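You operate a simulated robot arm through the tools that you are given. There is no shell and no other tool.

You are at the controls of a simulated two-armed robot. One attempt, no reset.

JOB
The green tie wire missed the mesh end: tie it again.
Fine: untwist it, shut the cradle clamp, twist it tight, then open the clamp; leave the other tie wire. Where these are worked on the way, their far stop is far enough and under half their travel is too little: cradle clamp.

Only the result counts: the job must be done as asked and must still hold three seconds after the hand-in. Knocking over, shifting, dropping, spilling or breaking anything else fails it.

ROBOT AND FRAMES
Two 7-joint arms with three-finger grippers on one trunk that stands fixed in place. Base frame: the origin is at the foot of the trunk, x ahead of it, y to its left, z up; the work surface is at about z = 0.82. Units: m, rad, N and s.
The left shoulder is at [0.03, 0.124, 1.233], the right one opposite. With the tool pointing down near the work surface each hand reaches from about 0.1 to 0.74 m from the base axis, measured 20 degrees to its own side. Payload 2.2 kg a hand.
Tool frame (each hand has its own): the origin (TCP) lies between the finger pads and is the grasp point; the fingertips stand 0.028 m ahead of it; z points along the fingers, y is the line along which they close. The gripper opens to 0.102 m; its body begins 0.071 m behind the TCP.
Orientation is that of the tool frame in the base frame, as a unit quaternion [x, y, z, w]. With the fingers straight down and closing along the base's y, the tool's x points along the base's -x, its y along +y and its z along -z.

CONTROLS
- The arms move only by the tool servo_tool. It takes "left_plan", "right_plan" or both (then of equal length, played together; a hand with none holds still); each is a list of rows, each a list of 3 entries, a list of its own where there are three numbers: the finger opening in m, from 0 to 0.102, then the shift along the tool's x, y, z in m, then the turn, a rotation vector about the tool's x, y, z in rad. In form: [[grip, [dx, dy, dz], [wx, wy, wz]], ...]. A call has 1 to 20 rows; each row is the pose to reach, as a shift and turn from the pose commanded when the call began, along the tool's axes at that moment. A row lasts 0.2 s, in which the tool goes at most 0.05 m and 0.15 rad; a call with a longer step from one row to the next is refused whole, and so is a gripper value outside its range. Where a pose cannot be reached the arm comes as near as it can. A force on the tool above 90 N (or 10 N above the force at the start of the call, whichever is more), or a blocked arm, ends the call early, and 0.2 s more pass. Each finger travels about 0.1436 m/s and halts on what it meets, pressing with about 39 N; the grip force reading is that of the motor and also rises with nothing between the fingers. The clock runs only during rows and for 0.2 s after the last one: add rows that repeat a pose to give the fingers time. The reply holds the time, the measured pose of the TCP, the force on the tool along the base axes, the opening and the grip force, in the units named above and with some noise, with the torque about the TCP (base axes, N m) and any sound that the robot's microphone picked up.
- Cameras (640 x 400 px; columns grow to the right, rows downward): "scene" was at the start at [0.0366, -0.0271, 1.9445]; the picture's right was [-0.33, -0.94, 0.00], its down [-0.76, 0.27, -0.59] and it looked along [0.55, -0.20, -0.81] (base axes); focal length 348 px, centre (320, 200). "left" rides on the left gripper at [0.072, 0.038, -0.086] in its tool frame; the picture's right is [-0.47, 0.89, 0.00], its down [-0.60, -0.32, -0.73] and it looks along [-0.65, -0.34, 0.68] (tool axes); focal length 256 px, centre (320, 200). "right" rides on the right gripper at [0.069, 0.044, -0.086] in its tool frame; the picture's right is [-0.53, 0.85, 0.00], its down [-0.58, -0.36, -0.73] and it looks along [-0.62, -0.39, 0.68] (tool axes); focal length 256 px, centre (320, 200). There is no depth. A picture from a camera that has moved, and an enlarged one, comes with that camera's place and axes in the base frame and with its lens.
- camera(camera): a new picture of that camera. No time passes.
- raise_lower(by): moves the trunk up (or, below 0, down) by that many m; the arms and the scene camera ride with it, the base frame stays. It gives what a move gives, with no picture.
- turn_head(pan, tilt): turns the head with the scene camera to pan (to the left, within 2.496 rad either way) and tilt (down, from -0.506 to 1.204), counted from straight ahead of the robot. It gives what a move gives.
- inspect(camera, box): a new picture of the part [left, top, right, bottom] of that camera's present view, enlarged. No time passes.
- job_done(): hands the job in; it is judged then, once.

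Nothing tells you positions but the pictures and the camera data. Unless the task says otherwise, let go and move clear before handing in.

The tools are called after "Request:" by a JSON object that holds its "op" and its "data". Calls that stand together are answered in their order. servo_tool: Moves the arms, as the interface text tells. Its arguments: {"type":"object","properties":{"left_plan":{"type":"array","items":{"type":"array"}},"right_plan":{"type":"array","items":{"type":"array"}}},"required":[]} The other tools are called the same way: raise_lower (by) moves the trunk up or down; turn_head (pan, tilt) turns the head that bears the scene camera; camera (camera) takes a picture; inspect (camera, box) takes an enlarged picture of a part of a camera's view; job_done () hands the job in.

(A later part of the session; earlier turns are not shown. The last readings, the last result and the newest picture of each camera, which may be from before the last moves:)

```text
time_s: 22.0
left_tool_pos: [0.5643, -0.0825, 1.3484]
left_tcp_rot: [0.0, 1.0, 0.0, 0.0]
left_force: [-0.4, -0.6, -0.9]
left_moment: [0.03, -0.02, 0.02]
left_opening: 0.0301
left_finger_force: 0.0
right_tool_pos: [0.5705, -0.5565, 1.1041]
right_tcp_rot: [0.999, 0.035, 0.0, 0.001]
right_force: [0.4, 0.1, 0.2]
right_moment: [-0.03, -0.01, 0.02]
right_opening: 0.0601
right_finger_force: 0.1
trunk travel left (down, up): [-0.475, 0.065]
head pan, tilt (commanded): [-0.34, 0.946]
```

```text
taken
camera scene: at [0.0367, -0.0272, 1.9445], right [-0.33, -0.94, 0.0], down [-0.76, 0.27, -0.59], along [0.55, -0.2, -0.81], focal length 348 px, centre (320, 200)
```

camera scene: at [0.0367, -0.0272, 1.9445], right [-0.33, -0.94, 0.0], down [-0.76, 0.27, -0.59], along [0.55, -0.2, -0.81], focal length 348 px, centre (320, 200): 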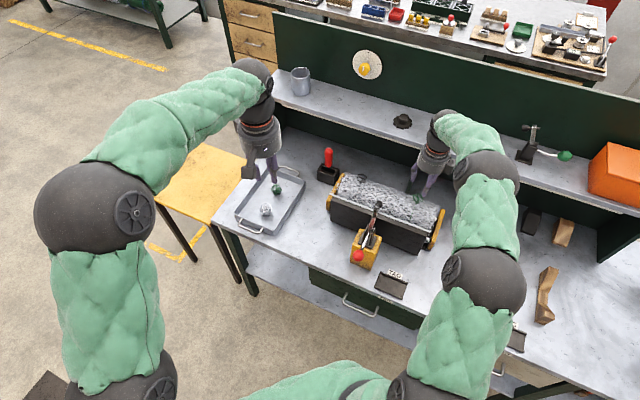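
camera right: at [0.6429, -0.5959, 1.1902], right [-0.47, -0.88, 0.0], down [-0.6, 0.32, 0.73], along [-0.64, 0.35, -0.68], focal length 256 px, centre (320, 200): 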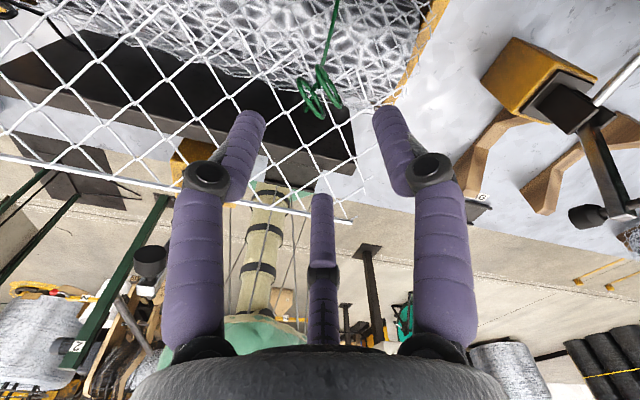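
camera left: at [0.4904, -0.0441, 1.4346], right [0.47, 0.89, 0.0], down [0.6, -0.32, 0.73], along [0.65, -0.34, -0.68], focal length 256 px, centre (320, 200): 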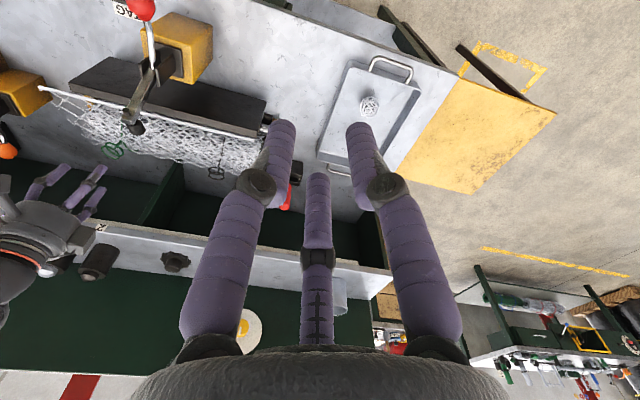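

The usable yaw range is about −176° to +140°, which is ample. I'll rotate back to about +125° so I can grip the rings and sweep clockwise.

Request:
{"op": "servo_tool", "data": {"right_plan": [[0.06, [0, 0, 0], [0, 0, -0.148]], [0.06, [0, 0, 0], [0, 0, -0.296]], [0.06, [0, 0, 0], [0, 0, -0.444]], [0.06, [0, 0, 0], [0, 0, -0.592]], [0.06, [0, 0, 0], [0, 0, -0.74]], [0.06, [0, 0, 0], [0, 0, -0.888]], [0.06, [0, 0, 0], [0, 0, -1.036]], [0.06, [0, 0, 0], [0, 0, -1.184]], [0.06, [0, 0, 0], [0, 0, -1.332]], [0.06, [0, 0, 0], [0, 0, -1.48]], [0.06, [0, 0, 0], [0, 0, -1.628]], [0.06, [0, 0, 0], [0, 0, -1.776]], [0.06, [0, 0, 0], [0, 0, -1.924]], [0.06, [0, 0, 0], [0, 0, -2.072]], [0.06, [0, 0, 0], [0, 0, -2.22]], [0.06, [0, 0, 0], [0, 0, -2.368]], [0.06, [0, 0, 0], [0, 0, -2.516]], [0.06, [0, 0, 0], [0, 0, -2.664]]]}}

Request:
{"op": "servo_tool", "data": {"right_plan": [[0.06, [0, 0, 0], [0, 0, -0.148]], [0.06, [0, 0, 0], [0, 0, -0.296]], [0.06, [0, 0, 0], [0, 0, -0.444]], [0.06, [0, 0, 0], [0, 0, -0.592]], [0.06, [0, 0, 0], [0, 0, -0.74]], [0.06, [0, 0, 0], [0, 0, -0.888]], [0.06, [0, 0, 0], [0, 0, -1.036]], [0.06, [0, 0, 0], [0, 0, -1.184]], [0.06, [0, 0, 0], [0, 0, -1.332]], [0.06, [0, 0, 0], [0, 0, -1.48]], [0.06, [0, 0, 0], [0, 0, -1.628]], [0.06, [0, 0, 0], [0, 0, -1.776]], [0.06, [0, 0, 0], [0, 0, -1.924]], [0.06, [0, 0, 0], [0, 0, -2.072]], [0.06, [0, 0, 0], [0, 0, -2.22]], [0.06, [0, 0, 0], [0, 0, -2.368]], [0.06, [0, 0, 0], [0, 0, -2.516]], [0.06, [0, 0, 0], [0, 0, -2.589]], [0.06, [0, 0, 0], [0, 0, -2.589]]]}}

Request:
{"op": "camera", "data": {"camera": "right"}}

```text
time_s: 25.8
left_tool_pos: [0.5639, -0.082, 1.349]
left_tcp_rot: [0.0, 1.0, 0.0, 0.0]
left_force: [0.4, -0.4, -0.2]
left_moment: [0.03, 0.0, -0.01]
left_opening: 0.0301
left_finger_force: 0.0
right_tool_pos: [0.5708, -0.5566, 1.1035]
right_tcp_rot: [0.2, 0.98, 0.0, -0.001]
right_force: [0.7, 0.6, -0.8]
right_moment: [0.02, 0.0, -0.02]
right_opening: 0.0602
right_finger_force: 0.0
trunk travel left (down, up): [-0.475, 0.065]
head pan, tilt (commanded): [-0.34, 0.946]
```

```text
time_s: 29.8
left_tool_pos: [0.5653, -0.0832, 1.3483]
left_tcp_rot: [0.0, 1.0, 0.0, -0.001]
left_force: [-0.3, 0.3, 0.5]
left_moment: [0.0, 0.0, 0.03]
left_opening: 0.0303
left_finger_force: 0.0
right_tool_pos: [0.5706, -0.5569, 1.1042]
right_tcp_rot: [0.888, -0.46, 0.0, 0.0]
right_force: [0.7, -0.1, -0.1]
right_moment: [-0.01, 0.0, 0.01]
right_opening: 0.06
right_finger_force: 0.1
trunk travel left (down, up): [-0.475, 0.065]
head pan, tilt (commanded): [-0.34, 0.946]
```

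```text
taken
camera right: at [0.5746, -0.6393, 1.1902], right [-1.0, -0.05, 0.0], down [-0.03, 0.68, 0.73], along [-0.04, 0.73, -0.68], focal length 256 px, centre (320, 200)
```

right: 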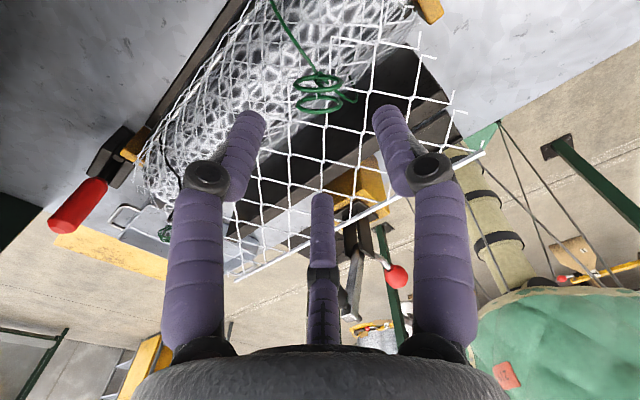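

I'm at yaw +125°, directly above the rings. One close look to check alignment and clearance to the flap before descending.

Request:
{"op": "inspect", "data": {"camera": "right", "box": [270, 40, 380, 130]}}

Request:
{"op": "inspect", "data": {"camera": "scene", "box": [390, 150, 460, 230]}}

Request:
{"op": "inspect", "data": {"camera": "left", "box": [40, 90, 200, 220]}}

```text
4.44 times, centred on (325, 85) of right
camera zoom: at [0.5746, -0.6393, 1.1902], right [-1.0, -0.05, 0.0], down [-0.03, 0.68, 0.73], along [-0.04, 0.73, -0.68], focal length 1138 px, centre (298, 711)
```

zoom: 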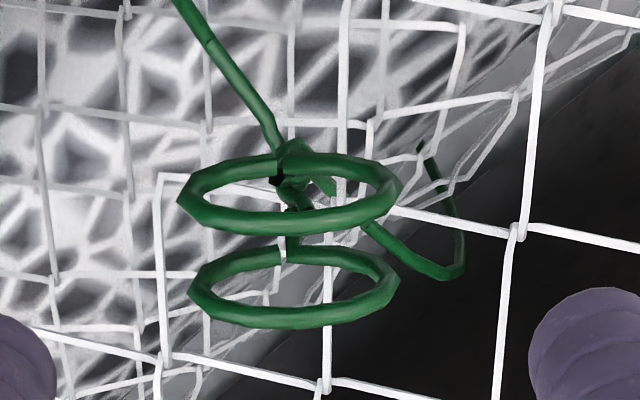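

```text
5.00 times, centred on (425, 190) of scene
camera zoom: at [0.0367, -0.0272, 1.9445], right [-0.33, -0.94, 0.0], down [-0.76, 0.27, -0.59], along [0.55, -0.2, -0.81], focal length 1739 px, centre (-205, 250)
```

zoom: 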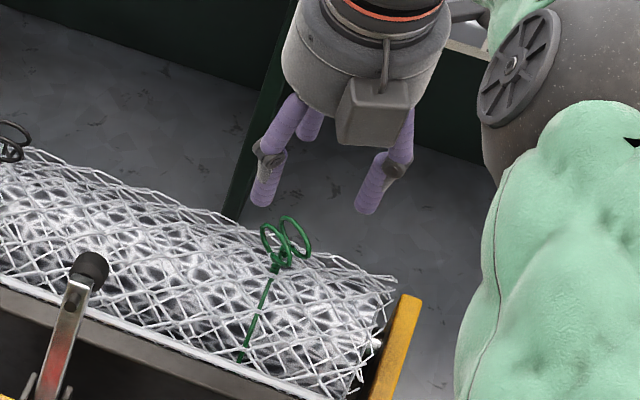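

```text
3.08 times, centred on (120, 155) of left
camera zoom: at [0.4909, -0.044, 1.4344], right [0.47, 0.89, 0.0], down [0.6, -0.32, 0.73], along [0.65, -0.34, -0.68], focal length 788 px, centre (935, 338)
```

zoom: 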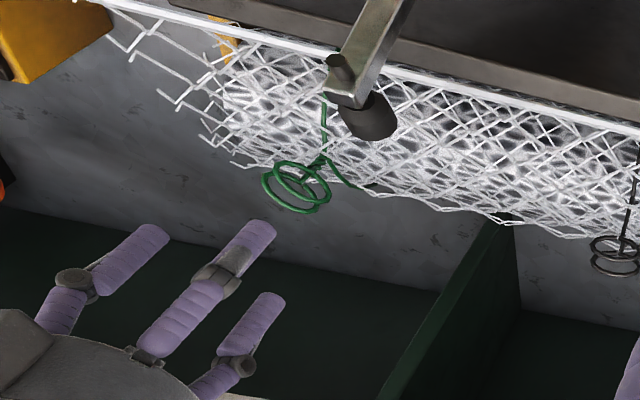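

The alignment is good: the rings are centred within 1 mm of the tool axis, and one finger will press the +y ring while two cup the other. I'm descending to z≈1.022 with the grip at 0.06.

Request:
{"op": "servo_tool", "data": {"right_plan": [[0.06, [0, 0, 0.02], [0, 0, 0]], [0.06, [0, 0, 0.04], [0, 0, 0]], [0.06, [0, 0, 0.06], [0, 0, 0]], [0.06, [0, 0, 0.075], [0, 0, 0]], [0.06, [0, 0, 0.082], [0, 0, 0]], [0.06, [0, 0, 0.082], [0, 0, 0]]]}}

Request:
{"op": "inspect", "data": {"camera": "scene", "box": [390, 170, 450, 230]}}

Request:
{"op": "inspect", "data": {"camera": "left", "box": [70, 110, 170, 190]}}

Request:
{"op": "camera", "data": {"camera": "right"}}

```text
time_s: 31.2
left_tool_pos: [0.5646, -0.0828, 1.3484]
left_tcp_rot: [-0.001, 1.0, 0.001, 0.0]
left_force: [-0.2, 0.7, -0.6]
left_moment: [-0.01, 0.02, 0.01]
left_opening: 0.0297
left_finger_force: 0.2
right_tool_pos: [0.5712, -0.5569, 1.0222]
right_tcp_rot: [0.887, -0.461, 0.0, 0.0]
right_force: [-0.7, 0.0, 0.6]
right_moment: [0.05, 0.03, 0.0]
right_opening: 0.0599
right_finger_force: 0.3
trunk travel left (down, up): [-0.475, 0.065]
head pan, tilt (commanded): [-0.34, 0.946]
```

```text
6.67 times, centred on (420, 200) of scene
camera zoom: at [0.0367, -0.0272, 1.9445], right [-0.33, -0.94, 0.0], down [-0.76, 0.27, -0.59], along [0.55, -0.2, -0.81], focal length 2319 px, centre (-347, 200)
```

zoom: 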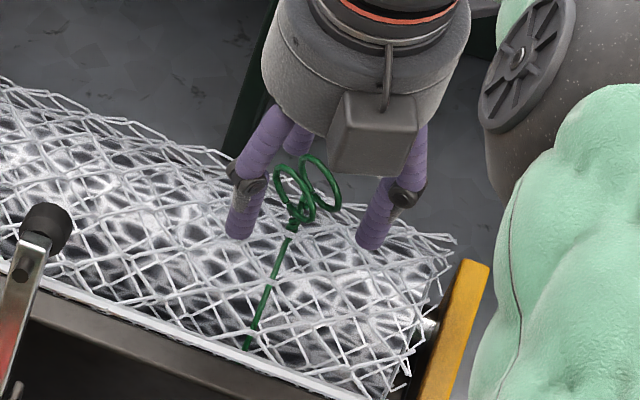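

```text
5.00 times, centred on (120, 150) of left
camera zoom: at [0.4909, -0.044, 1.4344], right [0.47, 0.89, 0.0], down [0.6, -0.32, 0.73], along [0.65, -0.34, -0.68], focal length 1280 px, centre (1320, 450)
```

zoom: 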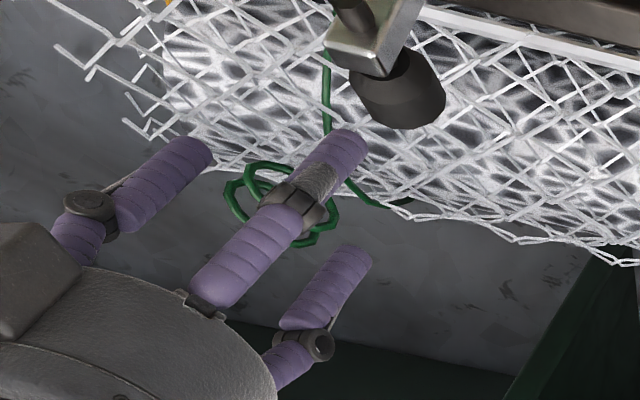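

```text
taken
camera right: at [0.5754, -0.6392, 1.1087], right [-1.0, -0.05, 0.0], down [-0.03, 0.68, 0.73], along [-0.04, 0.73, -0.68], focal length 256 px, centre (320, 200)
```

right: 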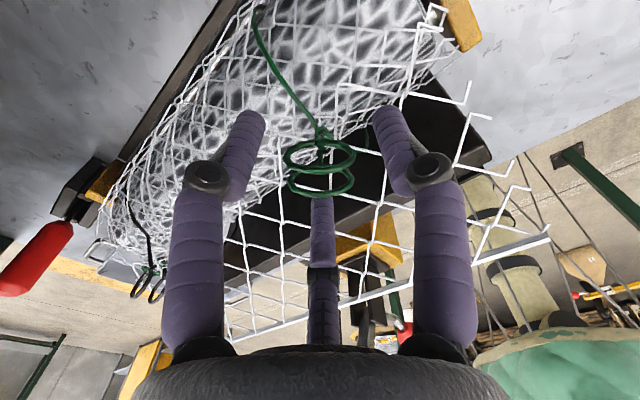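

The fingers surround the rings without touching the mesh. Closing the grip now.

Request:
{"op": "servo_tool", "data": {"right_plan": [[0.045, [0, 0, 0], [0, 0, 0]], [0.03, [0, 0, 0], [0, 0, 0]], [0.015, [0, 0, 0], [0, 0, 0]], [0.015, [0, 0, 0], [0, 0, 0]]]}}

Request:
{"op": "camera", "data": {"camera": "right"}}

Request:
{"op": "inspect", "data": {"camera": "scene", "box": [390, 170, 450, 230]}}

```text
time_s: 32.2
left_tool_pos: [0.5635, -0.0828, 1.3479]
left_tcp_rot: [0.0, 1.0, 0.0, 0.001]
left_force: [0.2, 0.0, 0.1]
left_moment: [-0.01, 0.04, -0.04]
left_opening: 0.03
left_finger_force: 0.0
right_tool_pos: [0.5708, -0.5566, 1.0226]
right_tcp_rot: [0.887, -0.461, 0.001, 0.001]
right_force: [-0.1, -0.5, -0.5]
right_moment: [-0.2, -0.01, 0.02]
right_opening: 0.0392
right_finger_force: 44.9
trunk travel left (down, up): [-0.475, 0.065]
head pan, tilt (commanded): [-0.34, 0.946]
```

```text
taken
camera right: at [0.5754, -0.6392, 1.1087], right [-1.0, -0.05, 0.0], down [-0.03, 0.68, 0.73], along [-0.04, 0.73, -0.68], focal length 256 px, centre (320, 200)
```

right: 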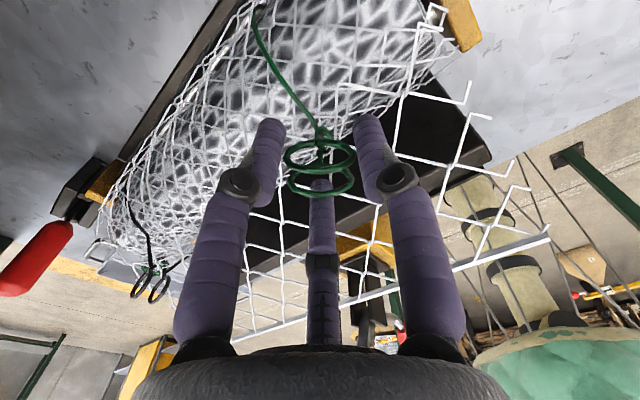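

```text
6.67 times, centred on (420, 200) of scene
camera zoom: at [0.0368, -0.0273, 1.9444], right [-0.33, -0.94, 0.0], down [-0.76, 0.27, -0.59], along [0.55, -0.2, -0.81], focal length 2319 px, centre (-347, 200)
```

zoom: 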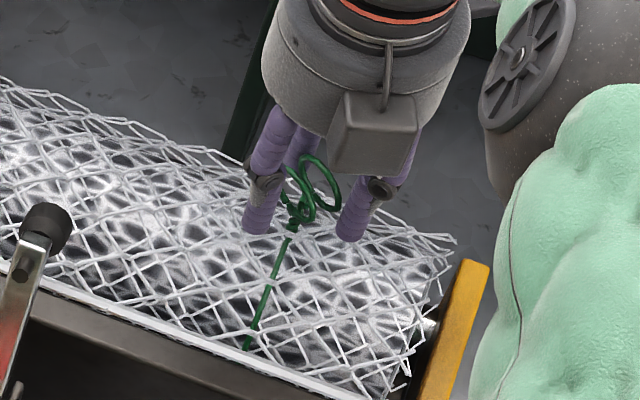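

The grip stopped at 0.039 with 45 N, matching the rings' width. I'll turn clockwise a little first and check the response.

Request:
{"op": "servo_tool", "data": {"right_plan": [[0.015, [0, 0, 0], [0, 0, 0.1]], [0.015, [0, 0, 0], [0, 0, 0.2]], [0.015, [0, 0, 0], [0, 0, 0.3]], [0.015, [0, 0, 0], [0, 0, 0.4]]]}}

Request:
{"op": "camera", "data": {"camera": "right"}}

Request:
{"op": "inspect", "data": {"camera": "scene", "box": [400, 180, 440, 220]}}

```text
time_s: 33.2
left_tool_pos: [0.5645, -0.0816, 1.3498]
left_tcp_rot: [0.0, 1.0, 0.0, -0.001]
left_force: [0.3, -0.2, 0.6]
left_moment: [0.01, 0.0, -0.02]
left_opening: 0.0296
left_finger_force: 0.1
right_tool_pos: [0.5717, -0.5577, 1.0219]
right_tcp_rot: [0.777, -0.63, 0.0, 0.001]
right_force: [-1.3, 1.7, 3.4]
right_moment: [-0.01, -0.05, 0.01]
right_opening: 0.0392
right_finger_force: 45.1
trunk travel left (down, up): [-0.475, 0.065]
head pan, tilt (commanded): [-0.34, 0.946]
```

```text
taken
camera right: at [0.5433, -0.6342, 1.1087], right [-0.94, 0.35, 0.0], down [0.24, 0.64, 0.73], along [0.25, 0.68, -0.68], focal length 256 px, centre (320, 200)
```

right: 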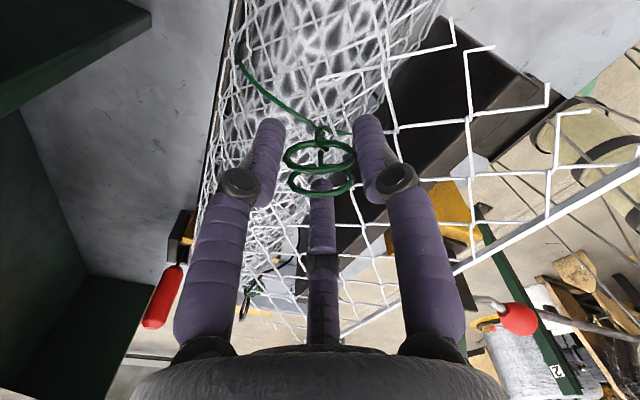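

```text
10.00 times, centred on (420, 200) of scene
camera zoom: at [0.0362, -0.0264, 1.9445], right [-0.33, -0.94, 0.0], down [-0.76, 0.27, -0.59], along [0.55, -0.2, -0.81], focal length 3478 px, centre (-680, 200)
```

zoom: 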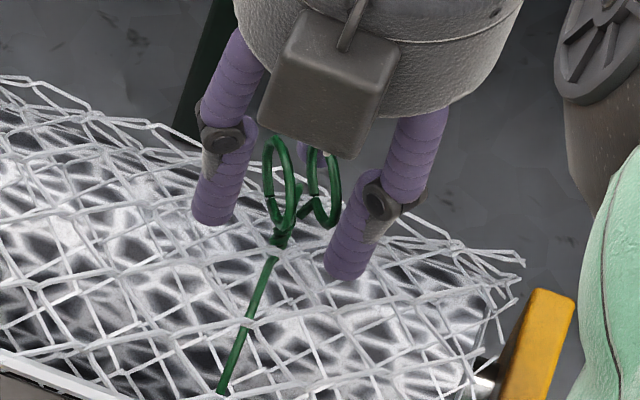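

The rings turn with the hand and resist very little. I'll zoom in to confirm the twist is loosening.

Request:
{"op": "inspect", "data": {"camera": "right", "box": [290, 110, 350, 150]}}

Request:
{"op": "inspect", "data": {"camera": "scene", "box": [408, 192, 426, 210]}}

```text
10.00 times, centred on (320, 130) of right
camera zoom: at [0.5433, -0.6342, 1.1087], right [-0.94, 0.35, 0.0], down [0.24, 0.64, 0.73], along [0.25, 0.68, -0.68], focal length 2560 px, centre (320, 900)
```

zoom: 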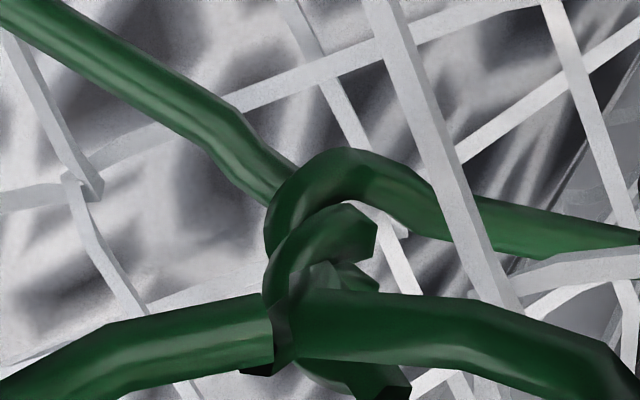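

```text
16.00 times, centred on (417, 201) of scene
camera zoom: at [0.0362, -0.0264, 1.9445], right [-0.33, -0.94, 0.0], down [-0.76, 0.27, -0.59], along [0.55, -0.2, -0.81], focal length 5564 px, centre (-1232, 184)
```

zoom: 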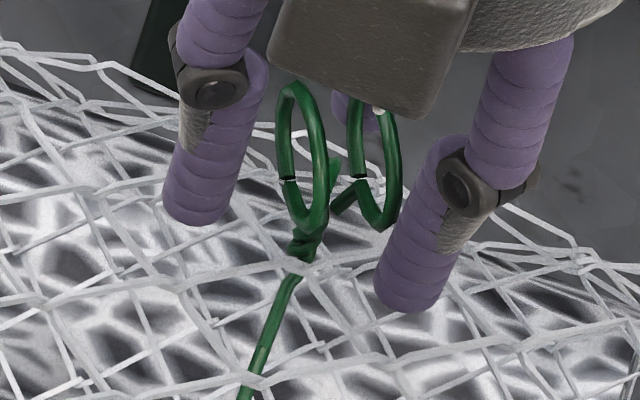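

The helix still reads right-handed and the rings follow freely. I'll continue turning clockwise.

Request:
{"op": "servo_tool", "data": {"right_plan": [[0.015, [0, 0, 0], [0, 0, 0.14]], [0.015, [0, 0, 0], [0, 0, 0.28]], [0.015, [0, 0, 0], [0, 0, 0.42]], [0.015, [0, 0, 0], [0, 0, 0.56]], [0.015, [0, 0, 0], [0, 0, 0.7]], [0.015, [0, 0, 0], [0, 0, 0.84]], [0.015, [0, 0, 0], [0, 0, 0.98]], [0.015, [0, 0, 0], [0, 0, 1.12]], [0.015, [0, 0, 0], [0, 0, 1.26]], [0.015, [0, 0, 0], [0, 0, 1.4]]]}}

Request:
{"op": "camera", "data": {"camera": "right"}}

Request:
{"op": "inspect", "data": {"camera": "scene", "box": [408, 192, 426, 210]}}

```text
time_s: 35.4
left_tool_pos: [0.5638, -0.0825, 1.3486]
left_tcp_rot: [0.001, 1.0, 0.0, 0.0]
left_force: [0.4, -1.1, 0.4]
left_moment: [0.02, 0.01, -0.01]
left_opening: 0.0298
left_finger_force: 0.0
right_tool_pos: [0.5705, -0.5577, 1.0219]
right_tcp_rot: [-0.189, 0.982, -0.001, 0.001]
right_force: [2.7, -2.3, 5.2]
right_moment: [-0.35, -0.08, 0.06]
right_opening: 0.0395
right_finger_force: 44.8
trunk travel left (down, up): [-0.475, 0.065]
head pan, tilt (commanded): [-0.34, 0.946]
```

```text
taken
camera right: at [0.4913, -0.543, 1.1084], right [0.18, 0.98, 0.0], down [0.67, -0.12, 0.73], along [0.72, -0.13, -0.68], focal length 256 px, centre (320, 200)
```

right: 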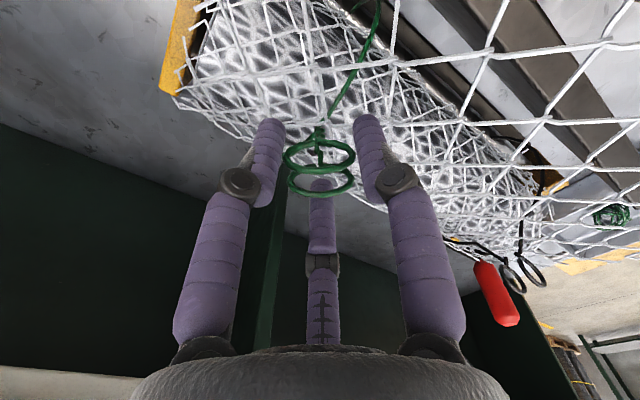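

```text
16.00 times, centred on (417, 201) of scene
camera zoom: at [0.0368, -0.0272, 1.9444], right [-0.33, -0.94, 0.0], down [-0.76, 0.27, -0.59], along [0.55, -0.2, -0.81], focal length 5564 px, centre (-1232, 184)
```

zoom: 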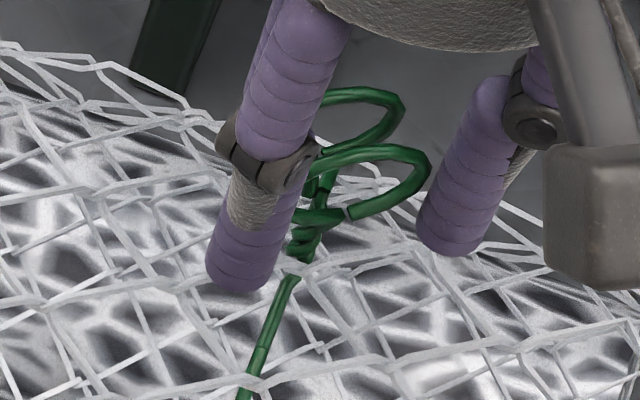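

The rings are still locked to the hand after about 100° total. I'll look at the twist section again.

Request:
{"op": "inspect", "data": {"camera": "right", "box": [290, 105, 350, 150]}}

Request:
{"op": "inspect", "data": {"camera": "left", "box": [100, 130, 130, 155]}}

```text
8.89 times, centred on (320, 128) of right
camera zoom: at [0.4913, -0.543, 1.1084], right [0.18, 0.98, 0.0], down [0.67, -0.12, 0.73], along [0.72, -0.13, -0.68], focal length 2276 px, centre (320, 844)
```

zoom: 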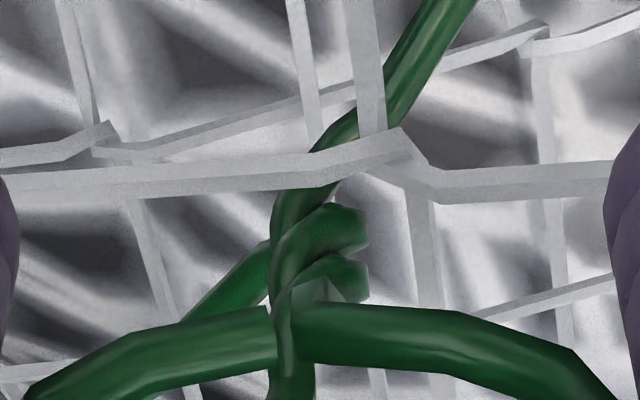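

```text
16.00 times, centred on (115, 142) of left
camera zoom: at [0.491, -0.0441, 1.4344], right [0.47, 0.89, 0.0], down [0.6, -0.32, 0.73], along [0.65, -0.34, -0.68], focal length 4096 px, centre (3600, 1120)
```

zoom: 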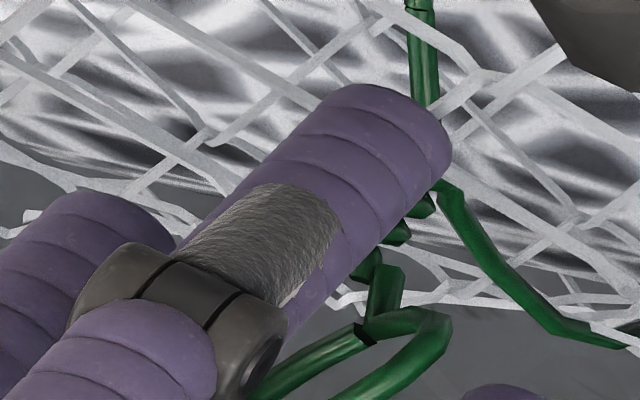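

The strands still form a right-handed helix, so I'm turning the right way. I'll carry on clockwise.

Request:
{"op": "servo_tool", "data": {"right_plan": [[0.015, [0, 0, 0], [0, 0, 0.14]], [0.015, [0, 0, 0], [0, 0, 0.28]], [0.015, [0, 0, 0], [0, 0, 0.42]], [0.015, [0, 0, 0], [0, 0, 0.56]], [0.015, [0, 0, 0], [0, 0, 0.7]], [0.015, [0, 0, 0], [0, 0, 0.84]], [0.015, [0, 0, 0], [0, 0, 0.98]], [0.015, [0, 0, 0], [0, 0, 1.12]], [0.015, [0, 0, 0], [0, 0, 1.26]], [0.015, [0, 0, 0], [0, 0, 1.4]], [0.015, [0, 0, 0], [0, 0, 1.54]]]}}

Request:
{"op": "camera", "data": {"camera": "right"}}

Request:
{"op": "inspect", "data": {"camera": "right", "box": [290, 105, 350, 150]}}

Request:
{"op": "inspect", "data": {"camera": "scene", "box": [408, 192, 426, 210]}}

Request:
{"op": "inspect", "data": {"camera": "left", "box": [100, 130, 130, 155]}}

```text
time_s: 37.8
left_tool_pos: [0.5638, -0.0819, 1.3478]
left_tcp_rot: [-0.001, 1.0, -0.001, 0.0]
left_force: [0.6, -0.1, 0.4]
left_moment: [0.03, 0.03, -0.01]
left_opening: 0.03
left_finger_force: 0.1
right_tool_pos: [0.5712, -0.5581, 1.022]
right_tcp_rot: [0.548, 0.837, 0.0, 0.001]
right_force: [3.3, -6.4, 9.0]
right_moment: [-0.43, 0.08, 0.05]
right_opening: 0.0393
right_finger_force: 44.4
trunk travel left (down, up): [-0.475, 0.065]
head pan, tilt (commanded): [-0.34, 0.946]
```

```text
taken
camera right: at [0.5838, -0.4773, 1.1084], right [0.99, -0.15, 0.0], down [-0.1, -0.67, 0.73], along [-0.11, -0.72, -0.68], focal length 256 px, centre (320, 200)
```

right: 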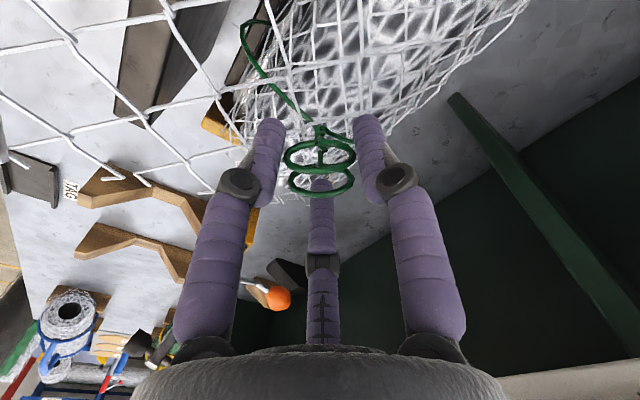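

```text
8.89 times, centred on (320, 128) of right
camera zoom: at [0.5838, -0.4773, 1.1084], right [0.99, -0.15, 0.0], down [-0.1, -0.67, 0.73], along [-0.11, -0.72, -0.68], focal length 2276 px, centre (320, 844)
```

zoom: 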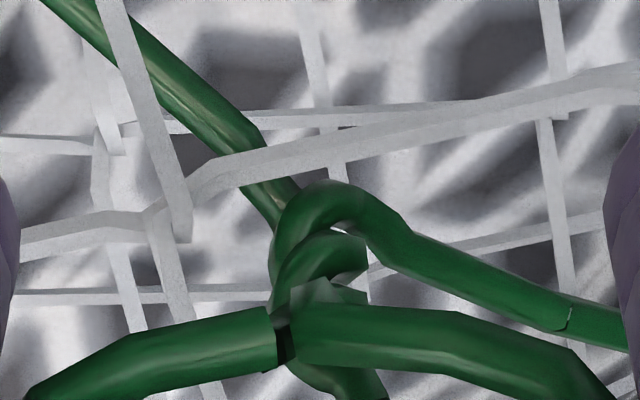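

```text
16.00 times, centred on (417, 201) of scene
camera zoom: at [0.0364, -0.0274, 1.9445], right [-0.33, -0.94, 0.0], down [-0.76, 0.27, -0.59], along [0.55, -0.2, -0.81], focal length 5564 px, centre (-1232, 184)
```

zoom: 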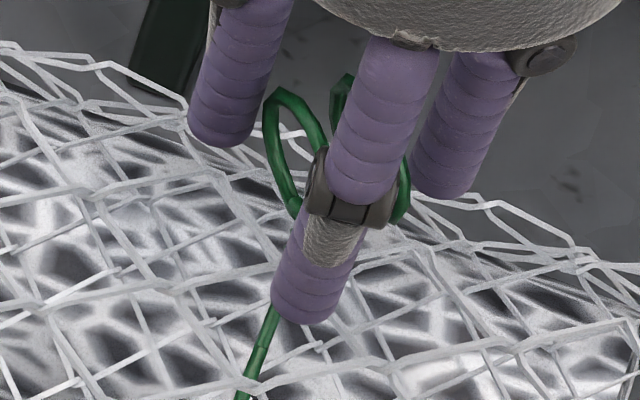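

```text
16.00 times, centred on (115, 142) of left
camera zoom: at [0.4907, -0.0442, 1.4345], right [0.47, 0.89, 0.0], down [0.6, -0.32, 0.73], along [0.65, -0.34, -0.68], focal length 4096 px, centre (3600, 1120)
```

zoom: 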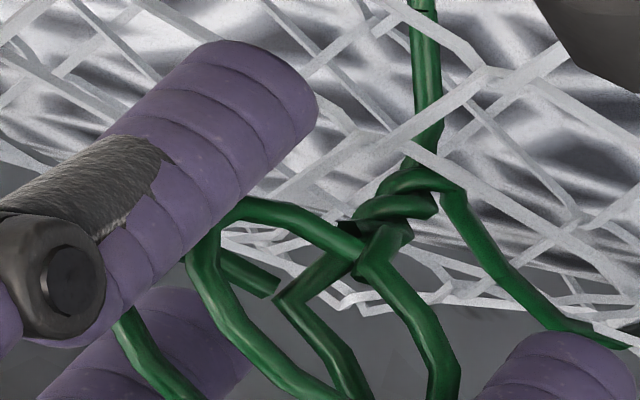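

The rings still follow the hand with low torque. I'll keep turning toward the wrist limit at about −160°.

Request:
{"op": "servo_tool", "data": {"right_plan": [[0.015, [0, 0, 0], [0, 0, 0.14]], [0.015, [0, 0, 0], [0, 0, 0.28]], [0.015, [0, 0, 0], [0, 0, 0.42]], [0.015, [0, 0, 0], [0, 0, 0.56]], [0.015, [0, 0, 0], [0, 0, 0.7]], [0.015, [0, 0, 0], [0, 0, 0.84]], [0.015, [0, 0, 0], [0, 0, 0.98]], [0.015, [0, 0, 0], [0, 0, 1.12]], [0.015, [0, 0, 0], [0, 0, 1.26]], [0.015, [0, 0, 0], [0, 0, 1.4]], [0.015, [0, 0, 0], [0, 0, 1.54]], [0.015, [0, 0, 0], [0, 0, 1.68]]]}}

Request:
{"op": "camera", "data": {"camera": "right"}}

Request:
{"op": "inspect", "data": {"camera": "left", "box": [100, 130, 130, 155]}}

Request:
{"op": "inspect", "data": {"camera": "right", "box": [290, 105, 350, 150]}}

Request:
{"op": "inspect", "data": {"camera": "scene", "box": [408, 192, 426, 210]}}

```text
time_s: 40.4
left_tool_pos: [0.5644, -0.0815, 1.3486]
left_tcp_rot: [0.001, 1.0, 0.0, -0.001]
left_force: [0.1, -0.4, -0.1]
left_moment: [0.0, -0.01, -0.01]
left_opening: 0.0298
left_finger_force: 0.0
right_tool_pos: [0.5717, -0.5559, 1.0231]
right_tcp_rot: [0.989, 0.15, 0.001, 0.001]
right_force: [4.2, -4.8, 11.5]
right_moment: [-0.03, 0.3, -0.01]
right_opening: 0.039
right_finger_force: 44.7
trunk travel left (down, up): [-0.475, 0.065]
head pan, tilt (commanded): [-0.34, 0.946]
```

```text
taken
camera right: at [0.6501, -0.5789, 1.1086], right [-0.26, -0.97, 0.0], down [-0.66, 0.18, 0.73], along [-0.71, 0.19, -0.68], focal length 256 px, centre (320, 200)
```

right: 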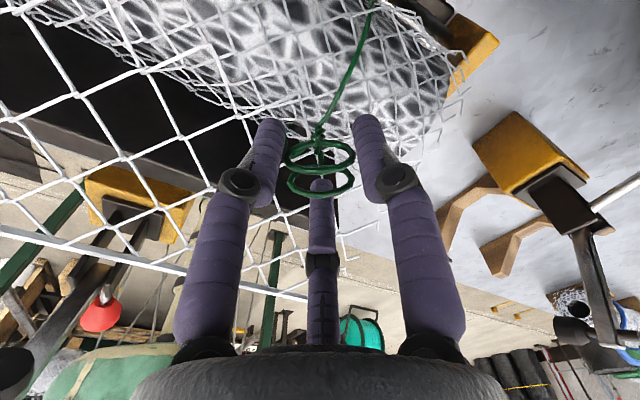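

```text
16.00 times, centred on (115, 142) of left
camera zoom: at [0.4905, -0.0435, 1.4346], right [0.47, 0.89, 0.0], down [0.6, -0.32, 0.73], along [0.65, -0.34, -0.68], focal length 4096 px, centre (3600, 1120)
```

zoom: 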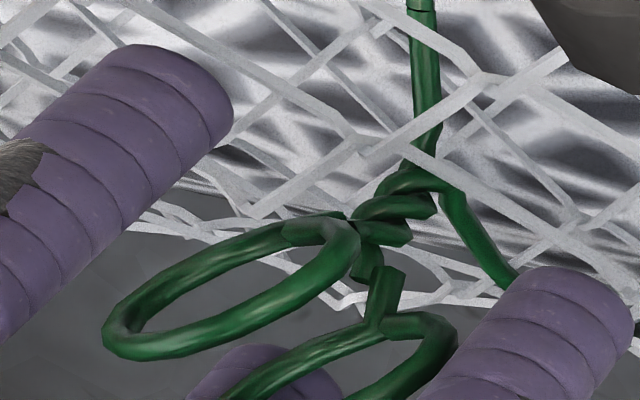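

```text
8.89 times, centred on (320, 128) of right
camera zoom: at [0.6501, -0.5789, 1.1086], right [-0.26, -0.97, 0.0], down [-0.66, 0.18, 0.73], along [-0.71, 0.19, -0.68], focal length 2276 px, centre (320, 844)
```

zoom: 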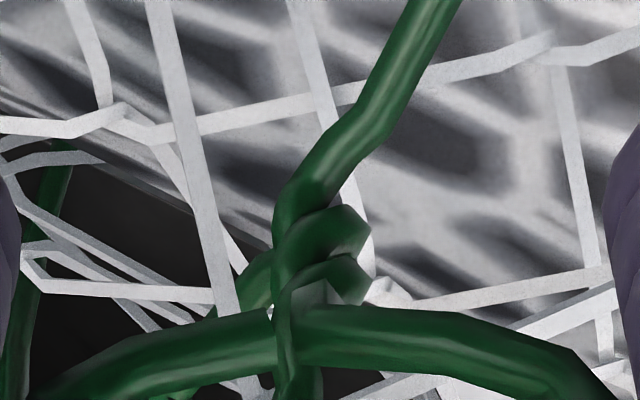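

```text
16.00 times, centred on (417, 201) of scene
camera zoom: at [0.0361, -0.0266, 1.9445], right [-0.33, -0.94, 0.0], down [-0.76, 0.27, -0.59], along [0.55, -0.2, -0.81], focal length 5564 px, centre (-1232, 184)
```

zoom: 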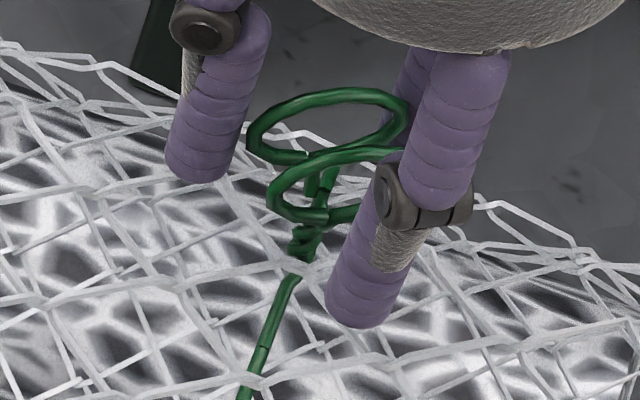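

About 290° of untwisting is done and the wrist is near its limit. I'll open and lift clear, then look at the tie before regrasping.

Request:
{"op": "servo_tool", "data": {"right_plan": [[0.03, [0, 0, 0], [0, 0, 0]], [0.05, [0, 0, 0], [0, 0, 0]], [0.06, [0, 0, 0], [0, 0, 0]], [0.06, [0, 0, -0.02], [0, 0, 0]], [0.06, [0, 0, -0.05], [0, 0, 0]], [0.06, [0, 0, -0.05], [0, 0, 0]]]}}

Request:
{"op": "inspect", "data": {"camera": "left", "box": [100, 130, 130, 155]}}

Request:
{"op": "inspect", "data": {"camera": "scene", "box": [408, 192, 426, 210]}}

Request:
{"op": "camera", "data": {"camera": "right"}}

```text
time_s: 41.8
left_tool_pos: [0.5646, -0.084, 1.3478]
left_tcp_rot: [0.0, 1.0, 0.0, 0.0]
left_force: [0.1, -0.6, -0.2]
left_moment: [0.02, -0.01, 0.02]
left_opening: 0.0299
left_finger_force: 0.1
right_tool_pos: [0.5705, -0.5577, 1.0699]
right_tcp_rot: [0.989, 0.151, 0.0, 0.0]
right_force: [0.1, -0.4, 0.1]
right_moment: [0.0, 0.0, 0.01]
right_opening: 0.0601
right_finger_force: 0.1
trunk travel left (down, up): [-0.475, 0.065]
head pan, tilt (commanded): [-0.34, 0.946]
```

```text
16.00 times, centred on (115, 142) of left
camera zoom: at [0.4915, -0.0444, 1.4341], right [0.47, 0.89, 0.0], down [0.6, -0.32, 0.73], along [0.65, -0.34, -0.68], focal length 4096 px, centre (3600, 1120)
```

zoom: 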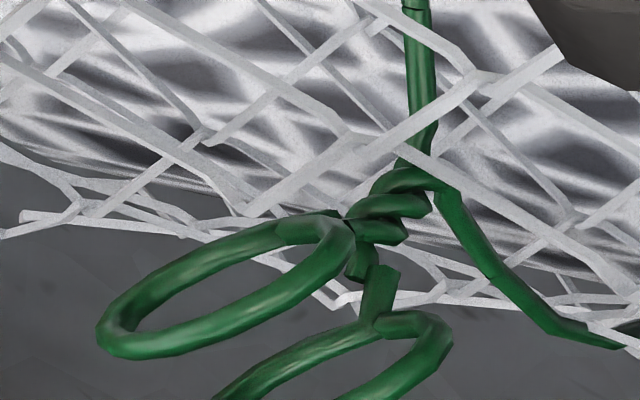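

```text
16.00 times, centred on (417, 201) of scene
camera zoom: at [0.0375, -0.0278, 1.9444], right [-0.33, -0.94, 0.0], down [-0.76, 0.27, -0.58], along [0.55, -0.19, -0.81], focal length 5564 px, centre (-1232, 184)
```

zoom: 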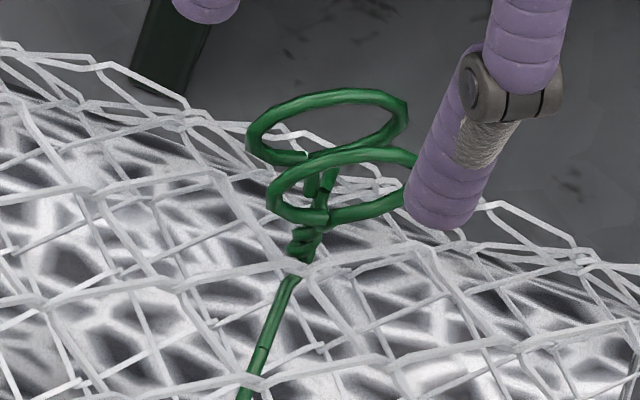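

```text
taken
camera right: at [0.6498, -0.58, 1.1571], right [-0.26, -0.97, 0.0], down [-0.66, 0.18, 0.73], along [-0.71, 0.19, -0.68], focal length 256 px, centre (320, 200)
```

right: 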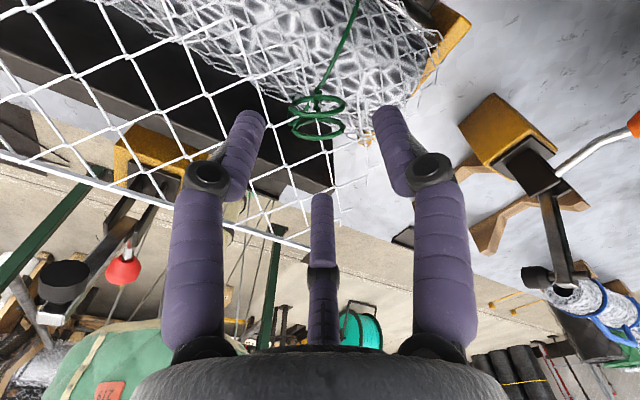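

The rings stayed put on release. To compare the twist directly with the first picture, I'll swing the right camera back to the same viewpoint (yaw +45°), which also unwinds the wrist.

Request:
{"op": "servo_tool", "data": {"right_plan": [[0.06, [0, 0, -0.02], [0, 0, 0]], [0.06, [0, 0, -0.04], [0, 0, -0.145]], [0.06, [-0.01, 0.0005, -0.056], [0, 0, -0.29]], [0.06, [-0.02, 0.001, -0.056], [0, 0, -0.435]], [0.06, [-0.03, 0.0015, -0.056], [0, 0, -0.58]], [0.06, [-0.04, 0.002, -0.056], [0, 0, -0.725]], [0.06, [-0.05, 0.0025, -0.056], [0, 0, -0.87]], [0.06, [-0.06, 0.003, -0.056], [0, 0, -1.015]], [0.06, [-0.07, 0.0035, -0.056], [0, 0, -1.16]], [0.06, [-0.08, 0.004, -0.056], [0, 0, -1.305]], [0.06, [-0.09, 0.0045, -0.056], [0, 0, -1.45]], [0.06, [-0.1, 0.005, -0.056], [0, 0, -1.595]], [0.06, [-0.11, 0.0055, -0.056], [0, 0, -1.74]], [0.06, [-0.12, 0.006, -0.056], [0, 0, -1.885]], [0.06, [-0.13, 0.0065, -0.056], [0, 0, -2.03]], [0.06, [-0.14, 0.007, -0.056], [0, 0, -2.175]], [0.06, [-0.1491, 0.0074, -0.056], [0, 0, -2.32]], [0.06, [-0.1491, 0.0074, -0.056], [0, 0, -2.465]], [0.06, [-0.1491, 0.0074, -0.056], [0, 0, -2.61]], [0.06, [-0.1491, 0.0074, -0.056], [0, 0, -2.755]]]}}

Request:
{"op": "servo_tool", "data": {"right_plan": [[0.06, [0, 0, 0], [0, 0, -0.145]], [0.06, [0, 0, 0], [0, 0, -0.29]], [0.06, [0, 0, 0], [0, 0, -0.435]], [0.06, [0, 0, 0], [0, 0, -0.58]], [0.06, [0, 0, 0], [0, 0, -0.725]], [0.06, [0, 0, 0], [0, 0, -0.87]], [0.06, [0, 0, 0], [0, 0, -0.87]]]}}

Request:
{"op": "inspect", "data": {"camera": "right", "box": [318, 180, 352, 202]}}

Request:
{"op": "inspect", "data": {"camera": "right", "box": [310, 165, 370, 225]}}

Request:
{"op": "camera", "data": {"camera": "scene"}}

```text
time_s: 46.0
left_tool_pos: [0.5647, -0.0825, 1.3489]
left_tcp_rot: [-0.001, 1.0, 0.0, 0.0]
left_force: [0.6, 0.0, 0.6]
left_moment: [0.0, -0.02, 0.0]
left_opening: 0.0303
left_finger_force: 0.2
right_tool_pos: [0.4313, -0.6085, 1.1279]
right_tcp_rot: [0.04, 0.999, 0.0, 0.0]
right_force: [-0.4, -0.4, 0.4]
right_moment: [0.02, 0.0, 0.0]
right_opening: 0.0599
right_finger_force: 0.1
trunk travel left (down, up): [-0.475, 0.065]
head pan, tilt (commanded): [-0.34, 0.946]
```

```text
time_s: 47.6
left_tool_pos: [0.5643, -0.0808, 1.3495]
left_tcp_rot: [0.0, 1.0, 0.001, 0.0]
left_force: [0.0, -0.1, -0.5]
left_moment: [-0.02, 0.04, -0.04]
left_opening: 0.0301
left_finger_force: 0.0
right_tool_pos: [0.4312, -0.6093, 1.1271]
right_tcp_rot: [-0.385, 0.923, -0.001, 0.0]
right_force: [0.4, -0.6, 0.4]
right_moment: [-0.02, 0.06, 0.03]
right_opening: 0.0602
right_finger_force: 0.1
trunk travel left (down, up): [-0.475, 0.065]
head pan, tilt (commanded): [-0.34, 0.946]
```

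```text
16.00 times, centred on (335, 191) of right
camera zoom: at [0.3516, -0.6276, 1.2145], right [-0.22, 0.97, 0.0], down [0.66, 0.15, 0.73], along [0.71, 0.16, -0.68], focal length 4096 px, centre (80, 344)
```

zoom: 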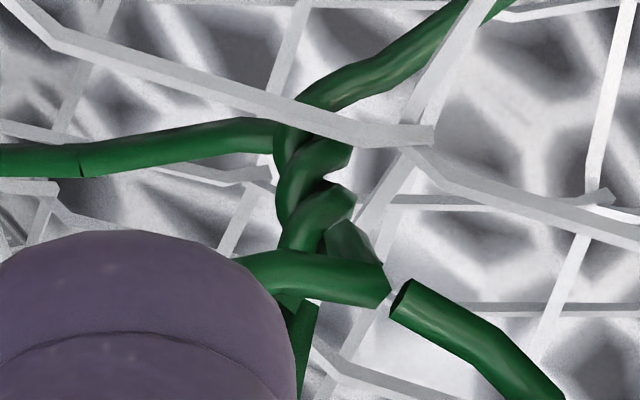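

```text
6.67 times, centred on (340, 195) of right
camera zoom: at [0.3516, -0.6276, 1.2145], right [-0.22, 0.97, 0.0], down [0.66, 0.15, 0.73], along [0.71, 0.16, -0.68], focal length 1707 px, centre (187, 233)
```

zoom: 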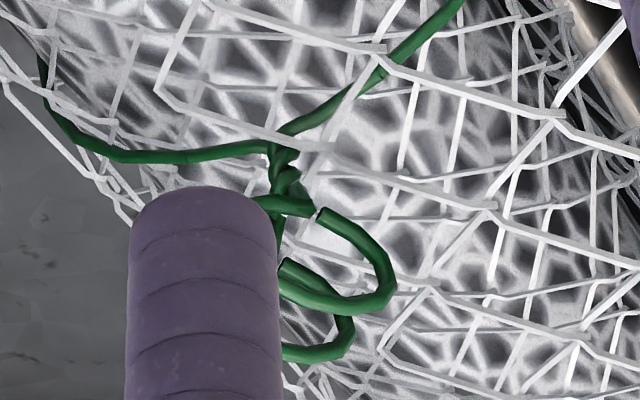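

```text
taken
camera scene: at [0.0367, -0.0272, 1.9445], right [-0.33, -0.94, 0.0], down [-0.76, 0.27, -0.59], along [0.55, -0.2, -0.81], focal length 348 px, centre (320, 200)
```

scene: 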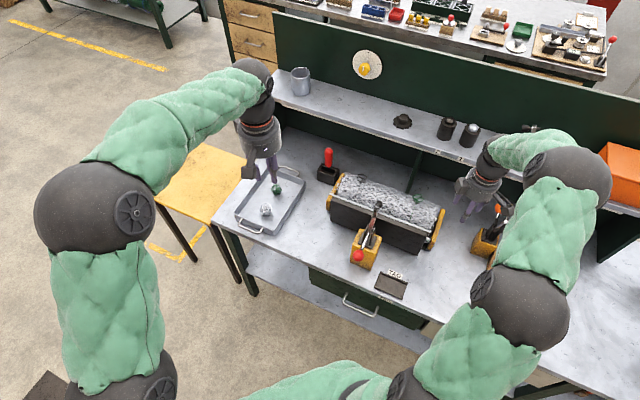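

The lower twist looks similar to before, so I'll open the fingers out of the camera's way to get an unobstructed comparison.

Request:
{"op": "servo_tool", "data": {"right_plan": [[0.08, [0, 0, 0], [0, 0, 0]], [0.102, [0, 0, 0], [0, 0, 0]], [0.102, [0, 0, 0], [0, 0, 0]]]}}

Request:
{"op": "inspect", "data": {"camera": "right", "box": [318, 180, 352, 202]}}

Request:
{"op": "inspect", "data": {"camera": "right", "box": [310, 165, 370, 225]}}

Request:
{"op": "inspect", "data": {"camera": "left", "box": [104, 140, 124, 154]}}

Request:
{"op": "inspect", "data": {"camera": "scene", "box": [415, 196, 425, 206]}}

Request:
{"op": "inspect", "data": {"camera": "left", "box": [205, 155, 235, 185]}}

```text
time_s: 48.4
left_tool_pos: [0.565, -0.0827, 1.3489]
left_tcp_rot: [0.0, 1.0, 0.001, 0.0]
left_force: [-0.4, -0.1, 0.5]
left_moment: [0.0, -0.02, 0.02]
left_opening: 0.0301
left_finger_force: 0.1
right_tool_pos: [0.4313, -0.6086, 1.1294]
right_tcp_rot: [-0.384, 0.923, -0.001, 0.0]
right_force: [-0.3, -0.2, -0.5]
right_moment: [0.05, -0.03, -0.03]
right_opening: 0.1021
right_finger_force: 0.0
trunk travel left (down, up): [-0.475, 0.065]
head pan, tilt (commanded): [-0.34, 0.946]
```

```text
16.00 times, centred on (335, 191) of right
camera zoom: at [0.3516, -0.6275, 1.2145], right [-0.22, 0.97, 0.0], down [0.67, 0.15, 0.73], along [0.71, 0.16, -0.68], focal length 4096 px, centre (80, 344)
```

zoom: 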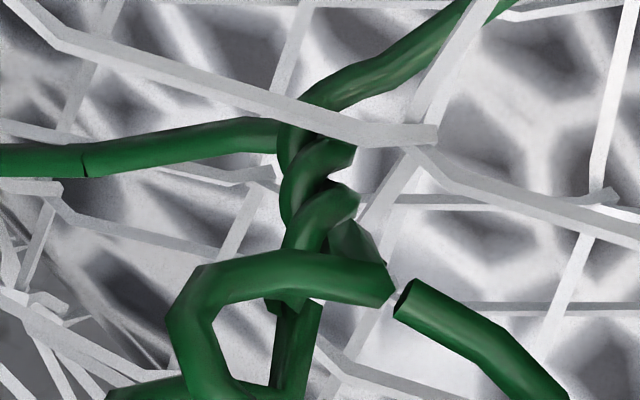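

```text
6.67 times, centred on (340, 195) of right
camera zoom: at [0.3516, -0.6275, 1.2145], right [-0.22, 0.97, 0.0], down [0.67, 0.15, 0.73], along [0.71, 0.16, -0.68], focal length 1707 px, centre (187, 233)
```

zoom: 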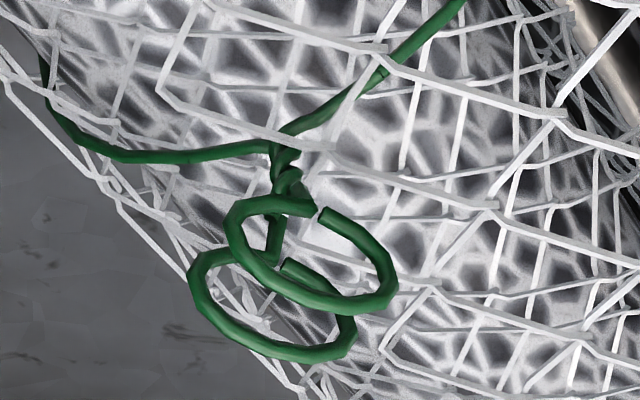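

```text
16.00 times, centred on (114, 147) of left
camera zoom: at [0.4909, -0.044, 1.4344], right [0.47, 0.89, 0.0], down [0.6, -0.32, 0.73], along [0.65, -0.34, -0.68], focal length 4096 px, centre (3616, 1048)
```

zoom: 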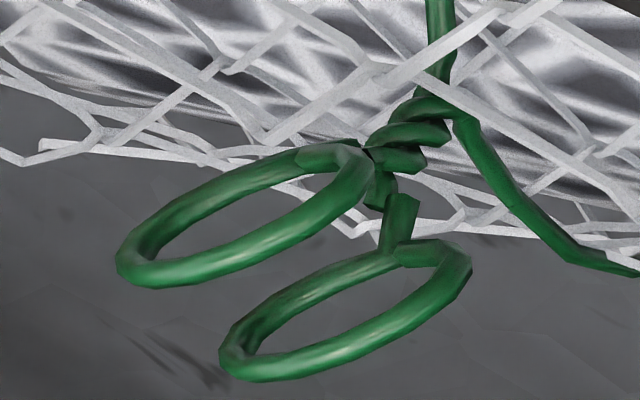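

```text
16.00 times, centred on (420, 201) of scene
camera zoom: at [0.0367, -0.0272, 1.9445], right [-0.33, -0.94, 0.0], down [-0.76, 0.27, -0.59], along [0.55, -0.2, -0.81], focal length 5564 px, centre (-1280, 184)
```

zoom: 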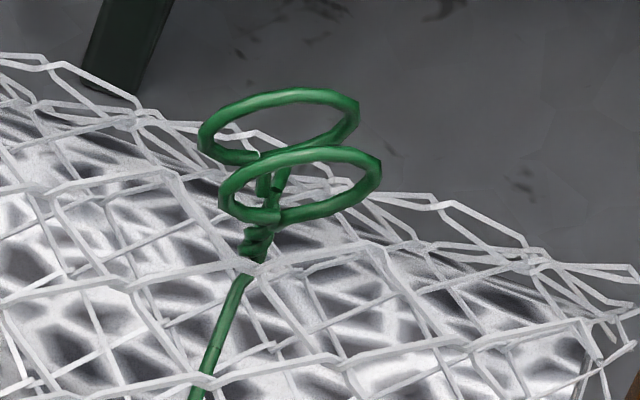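

```text
13.33 times, centred on (220, 170) of left
camera zoom: at [0.4909, -0.044, 1.4344], right [0.47, 0.89, 0.0], down [0.6, -0.32, 0.73], along [0.65, -0.34, -0.68], focal length 3413 px, centre (1653, 600)
```

zoom: 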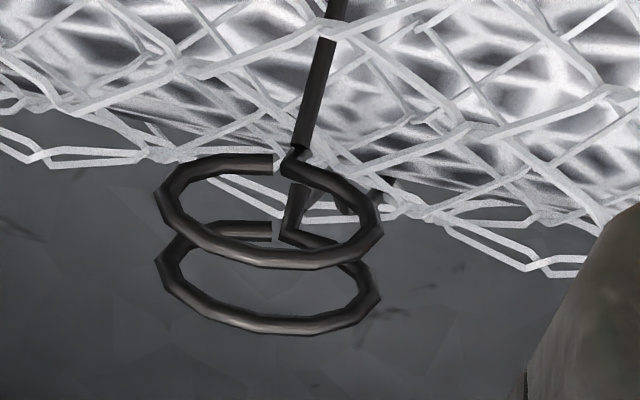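

The base of the twist is static and only the rings turn, so more clockwise turning is needed. I'll regrasp with the same ring alignment at yaw +77° and continue.

Request:
{"op": "servo_tool", "data": {"right_plan": [[0.09, [-0.027, -0.0126, 0], [0, 0, -0.11]], [0.075, [-0.054, -0.0252, 0], [0, 0, -0.22]], [0.06, [-0.081, -0.038, 0], [0, 0, -0.33]], [0.06, [-0.108, -0.0505, 0], [0, 0, -0.44]], [0.06, [-0.1347, -0.0631, 0], [0, 0, -0.555]], [0.06, [-0.1347, -0.0631, 0.02], [0, 0, -0.555]], [0.06, [-0.1347, -0.0631, 0.04], [0, 0, -0.555]], [0.06, [-0.1347, -0.0631, 0.04], [0, 0, -0.555]]]}}

Request:
{"op": "camera", "data": {"camera": "right"}}

Request:
{"op": "inspect", "data": {"camera": "scene", "box": [390, 170, 450, 230]}}

```text
time_s: 50.2
left_tool_pos: [0.5636, -0.0827, 1.3487]
left_tcp_rot: [0.0, 1.0, 0.0, 0.0]
left_force: [-0.1, -0.6, 0.0]
left_moment: [0.02, -0.03, -0.02]
left_opening: 0.0301
left_finger_force: 0.1
right_tool_pos: [0.5711, -0.5569, 1.0873]
right_tcp_rot: [-0.622, 0.783, -0.001, 0.0]
right_force: [-0.2, 0.2, 1.0]
right_moment: [0.04, 0.01, 0.02]
right_opening: 0.06
right_finger_force: 0.1
trunk travel left (down, up): [-0.475, 0.065]
head pan, tilt (commanded): [-0.34, 0.946]
```

```text
taken
camera right: at [0.5133, -0.6146, 1.1741], right [-0.7, 0.71, 0.0], down [0.48, 0.48, 0.73], along [0.52, 0.51, -0.68], focal length 256 px, centre (320, 200)
```

right: 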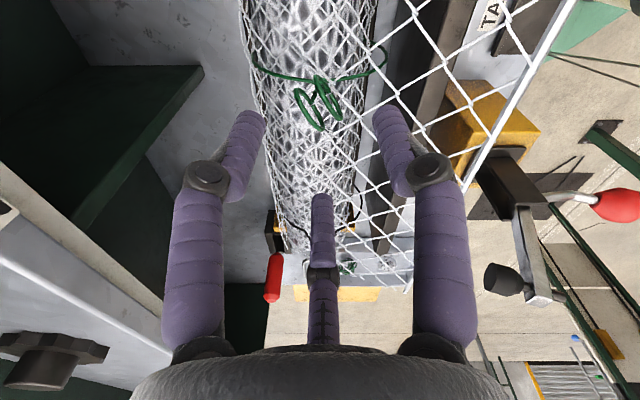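

```text
6.67 times, centred on (420, 200) of scene
camera zoom: at [0.0364, -0.0269, 1.9445], right [-0.33, -0.94, 0.0], down [-0.76, 0.27, -0.59], along [0.55, -0.2, -0.81], focal length 2319 px, centre (-347, 200)
```

zoom: 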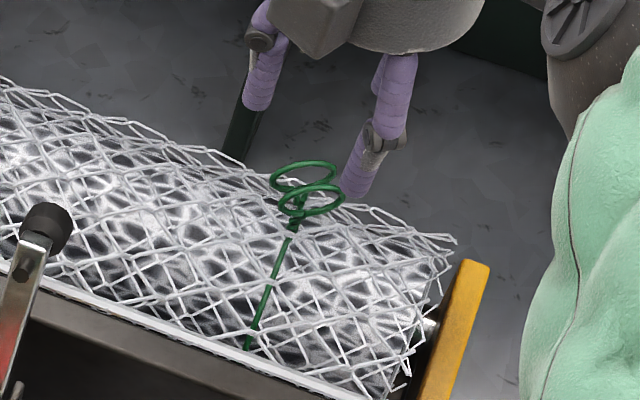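

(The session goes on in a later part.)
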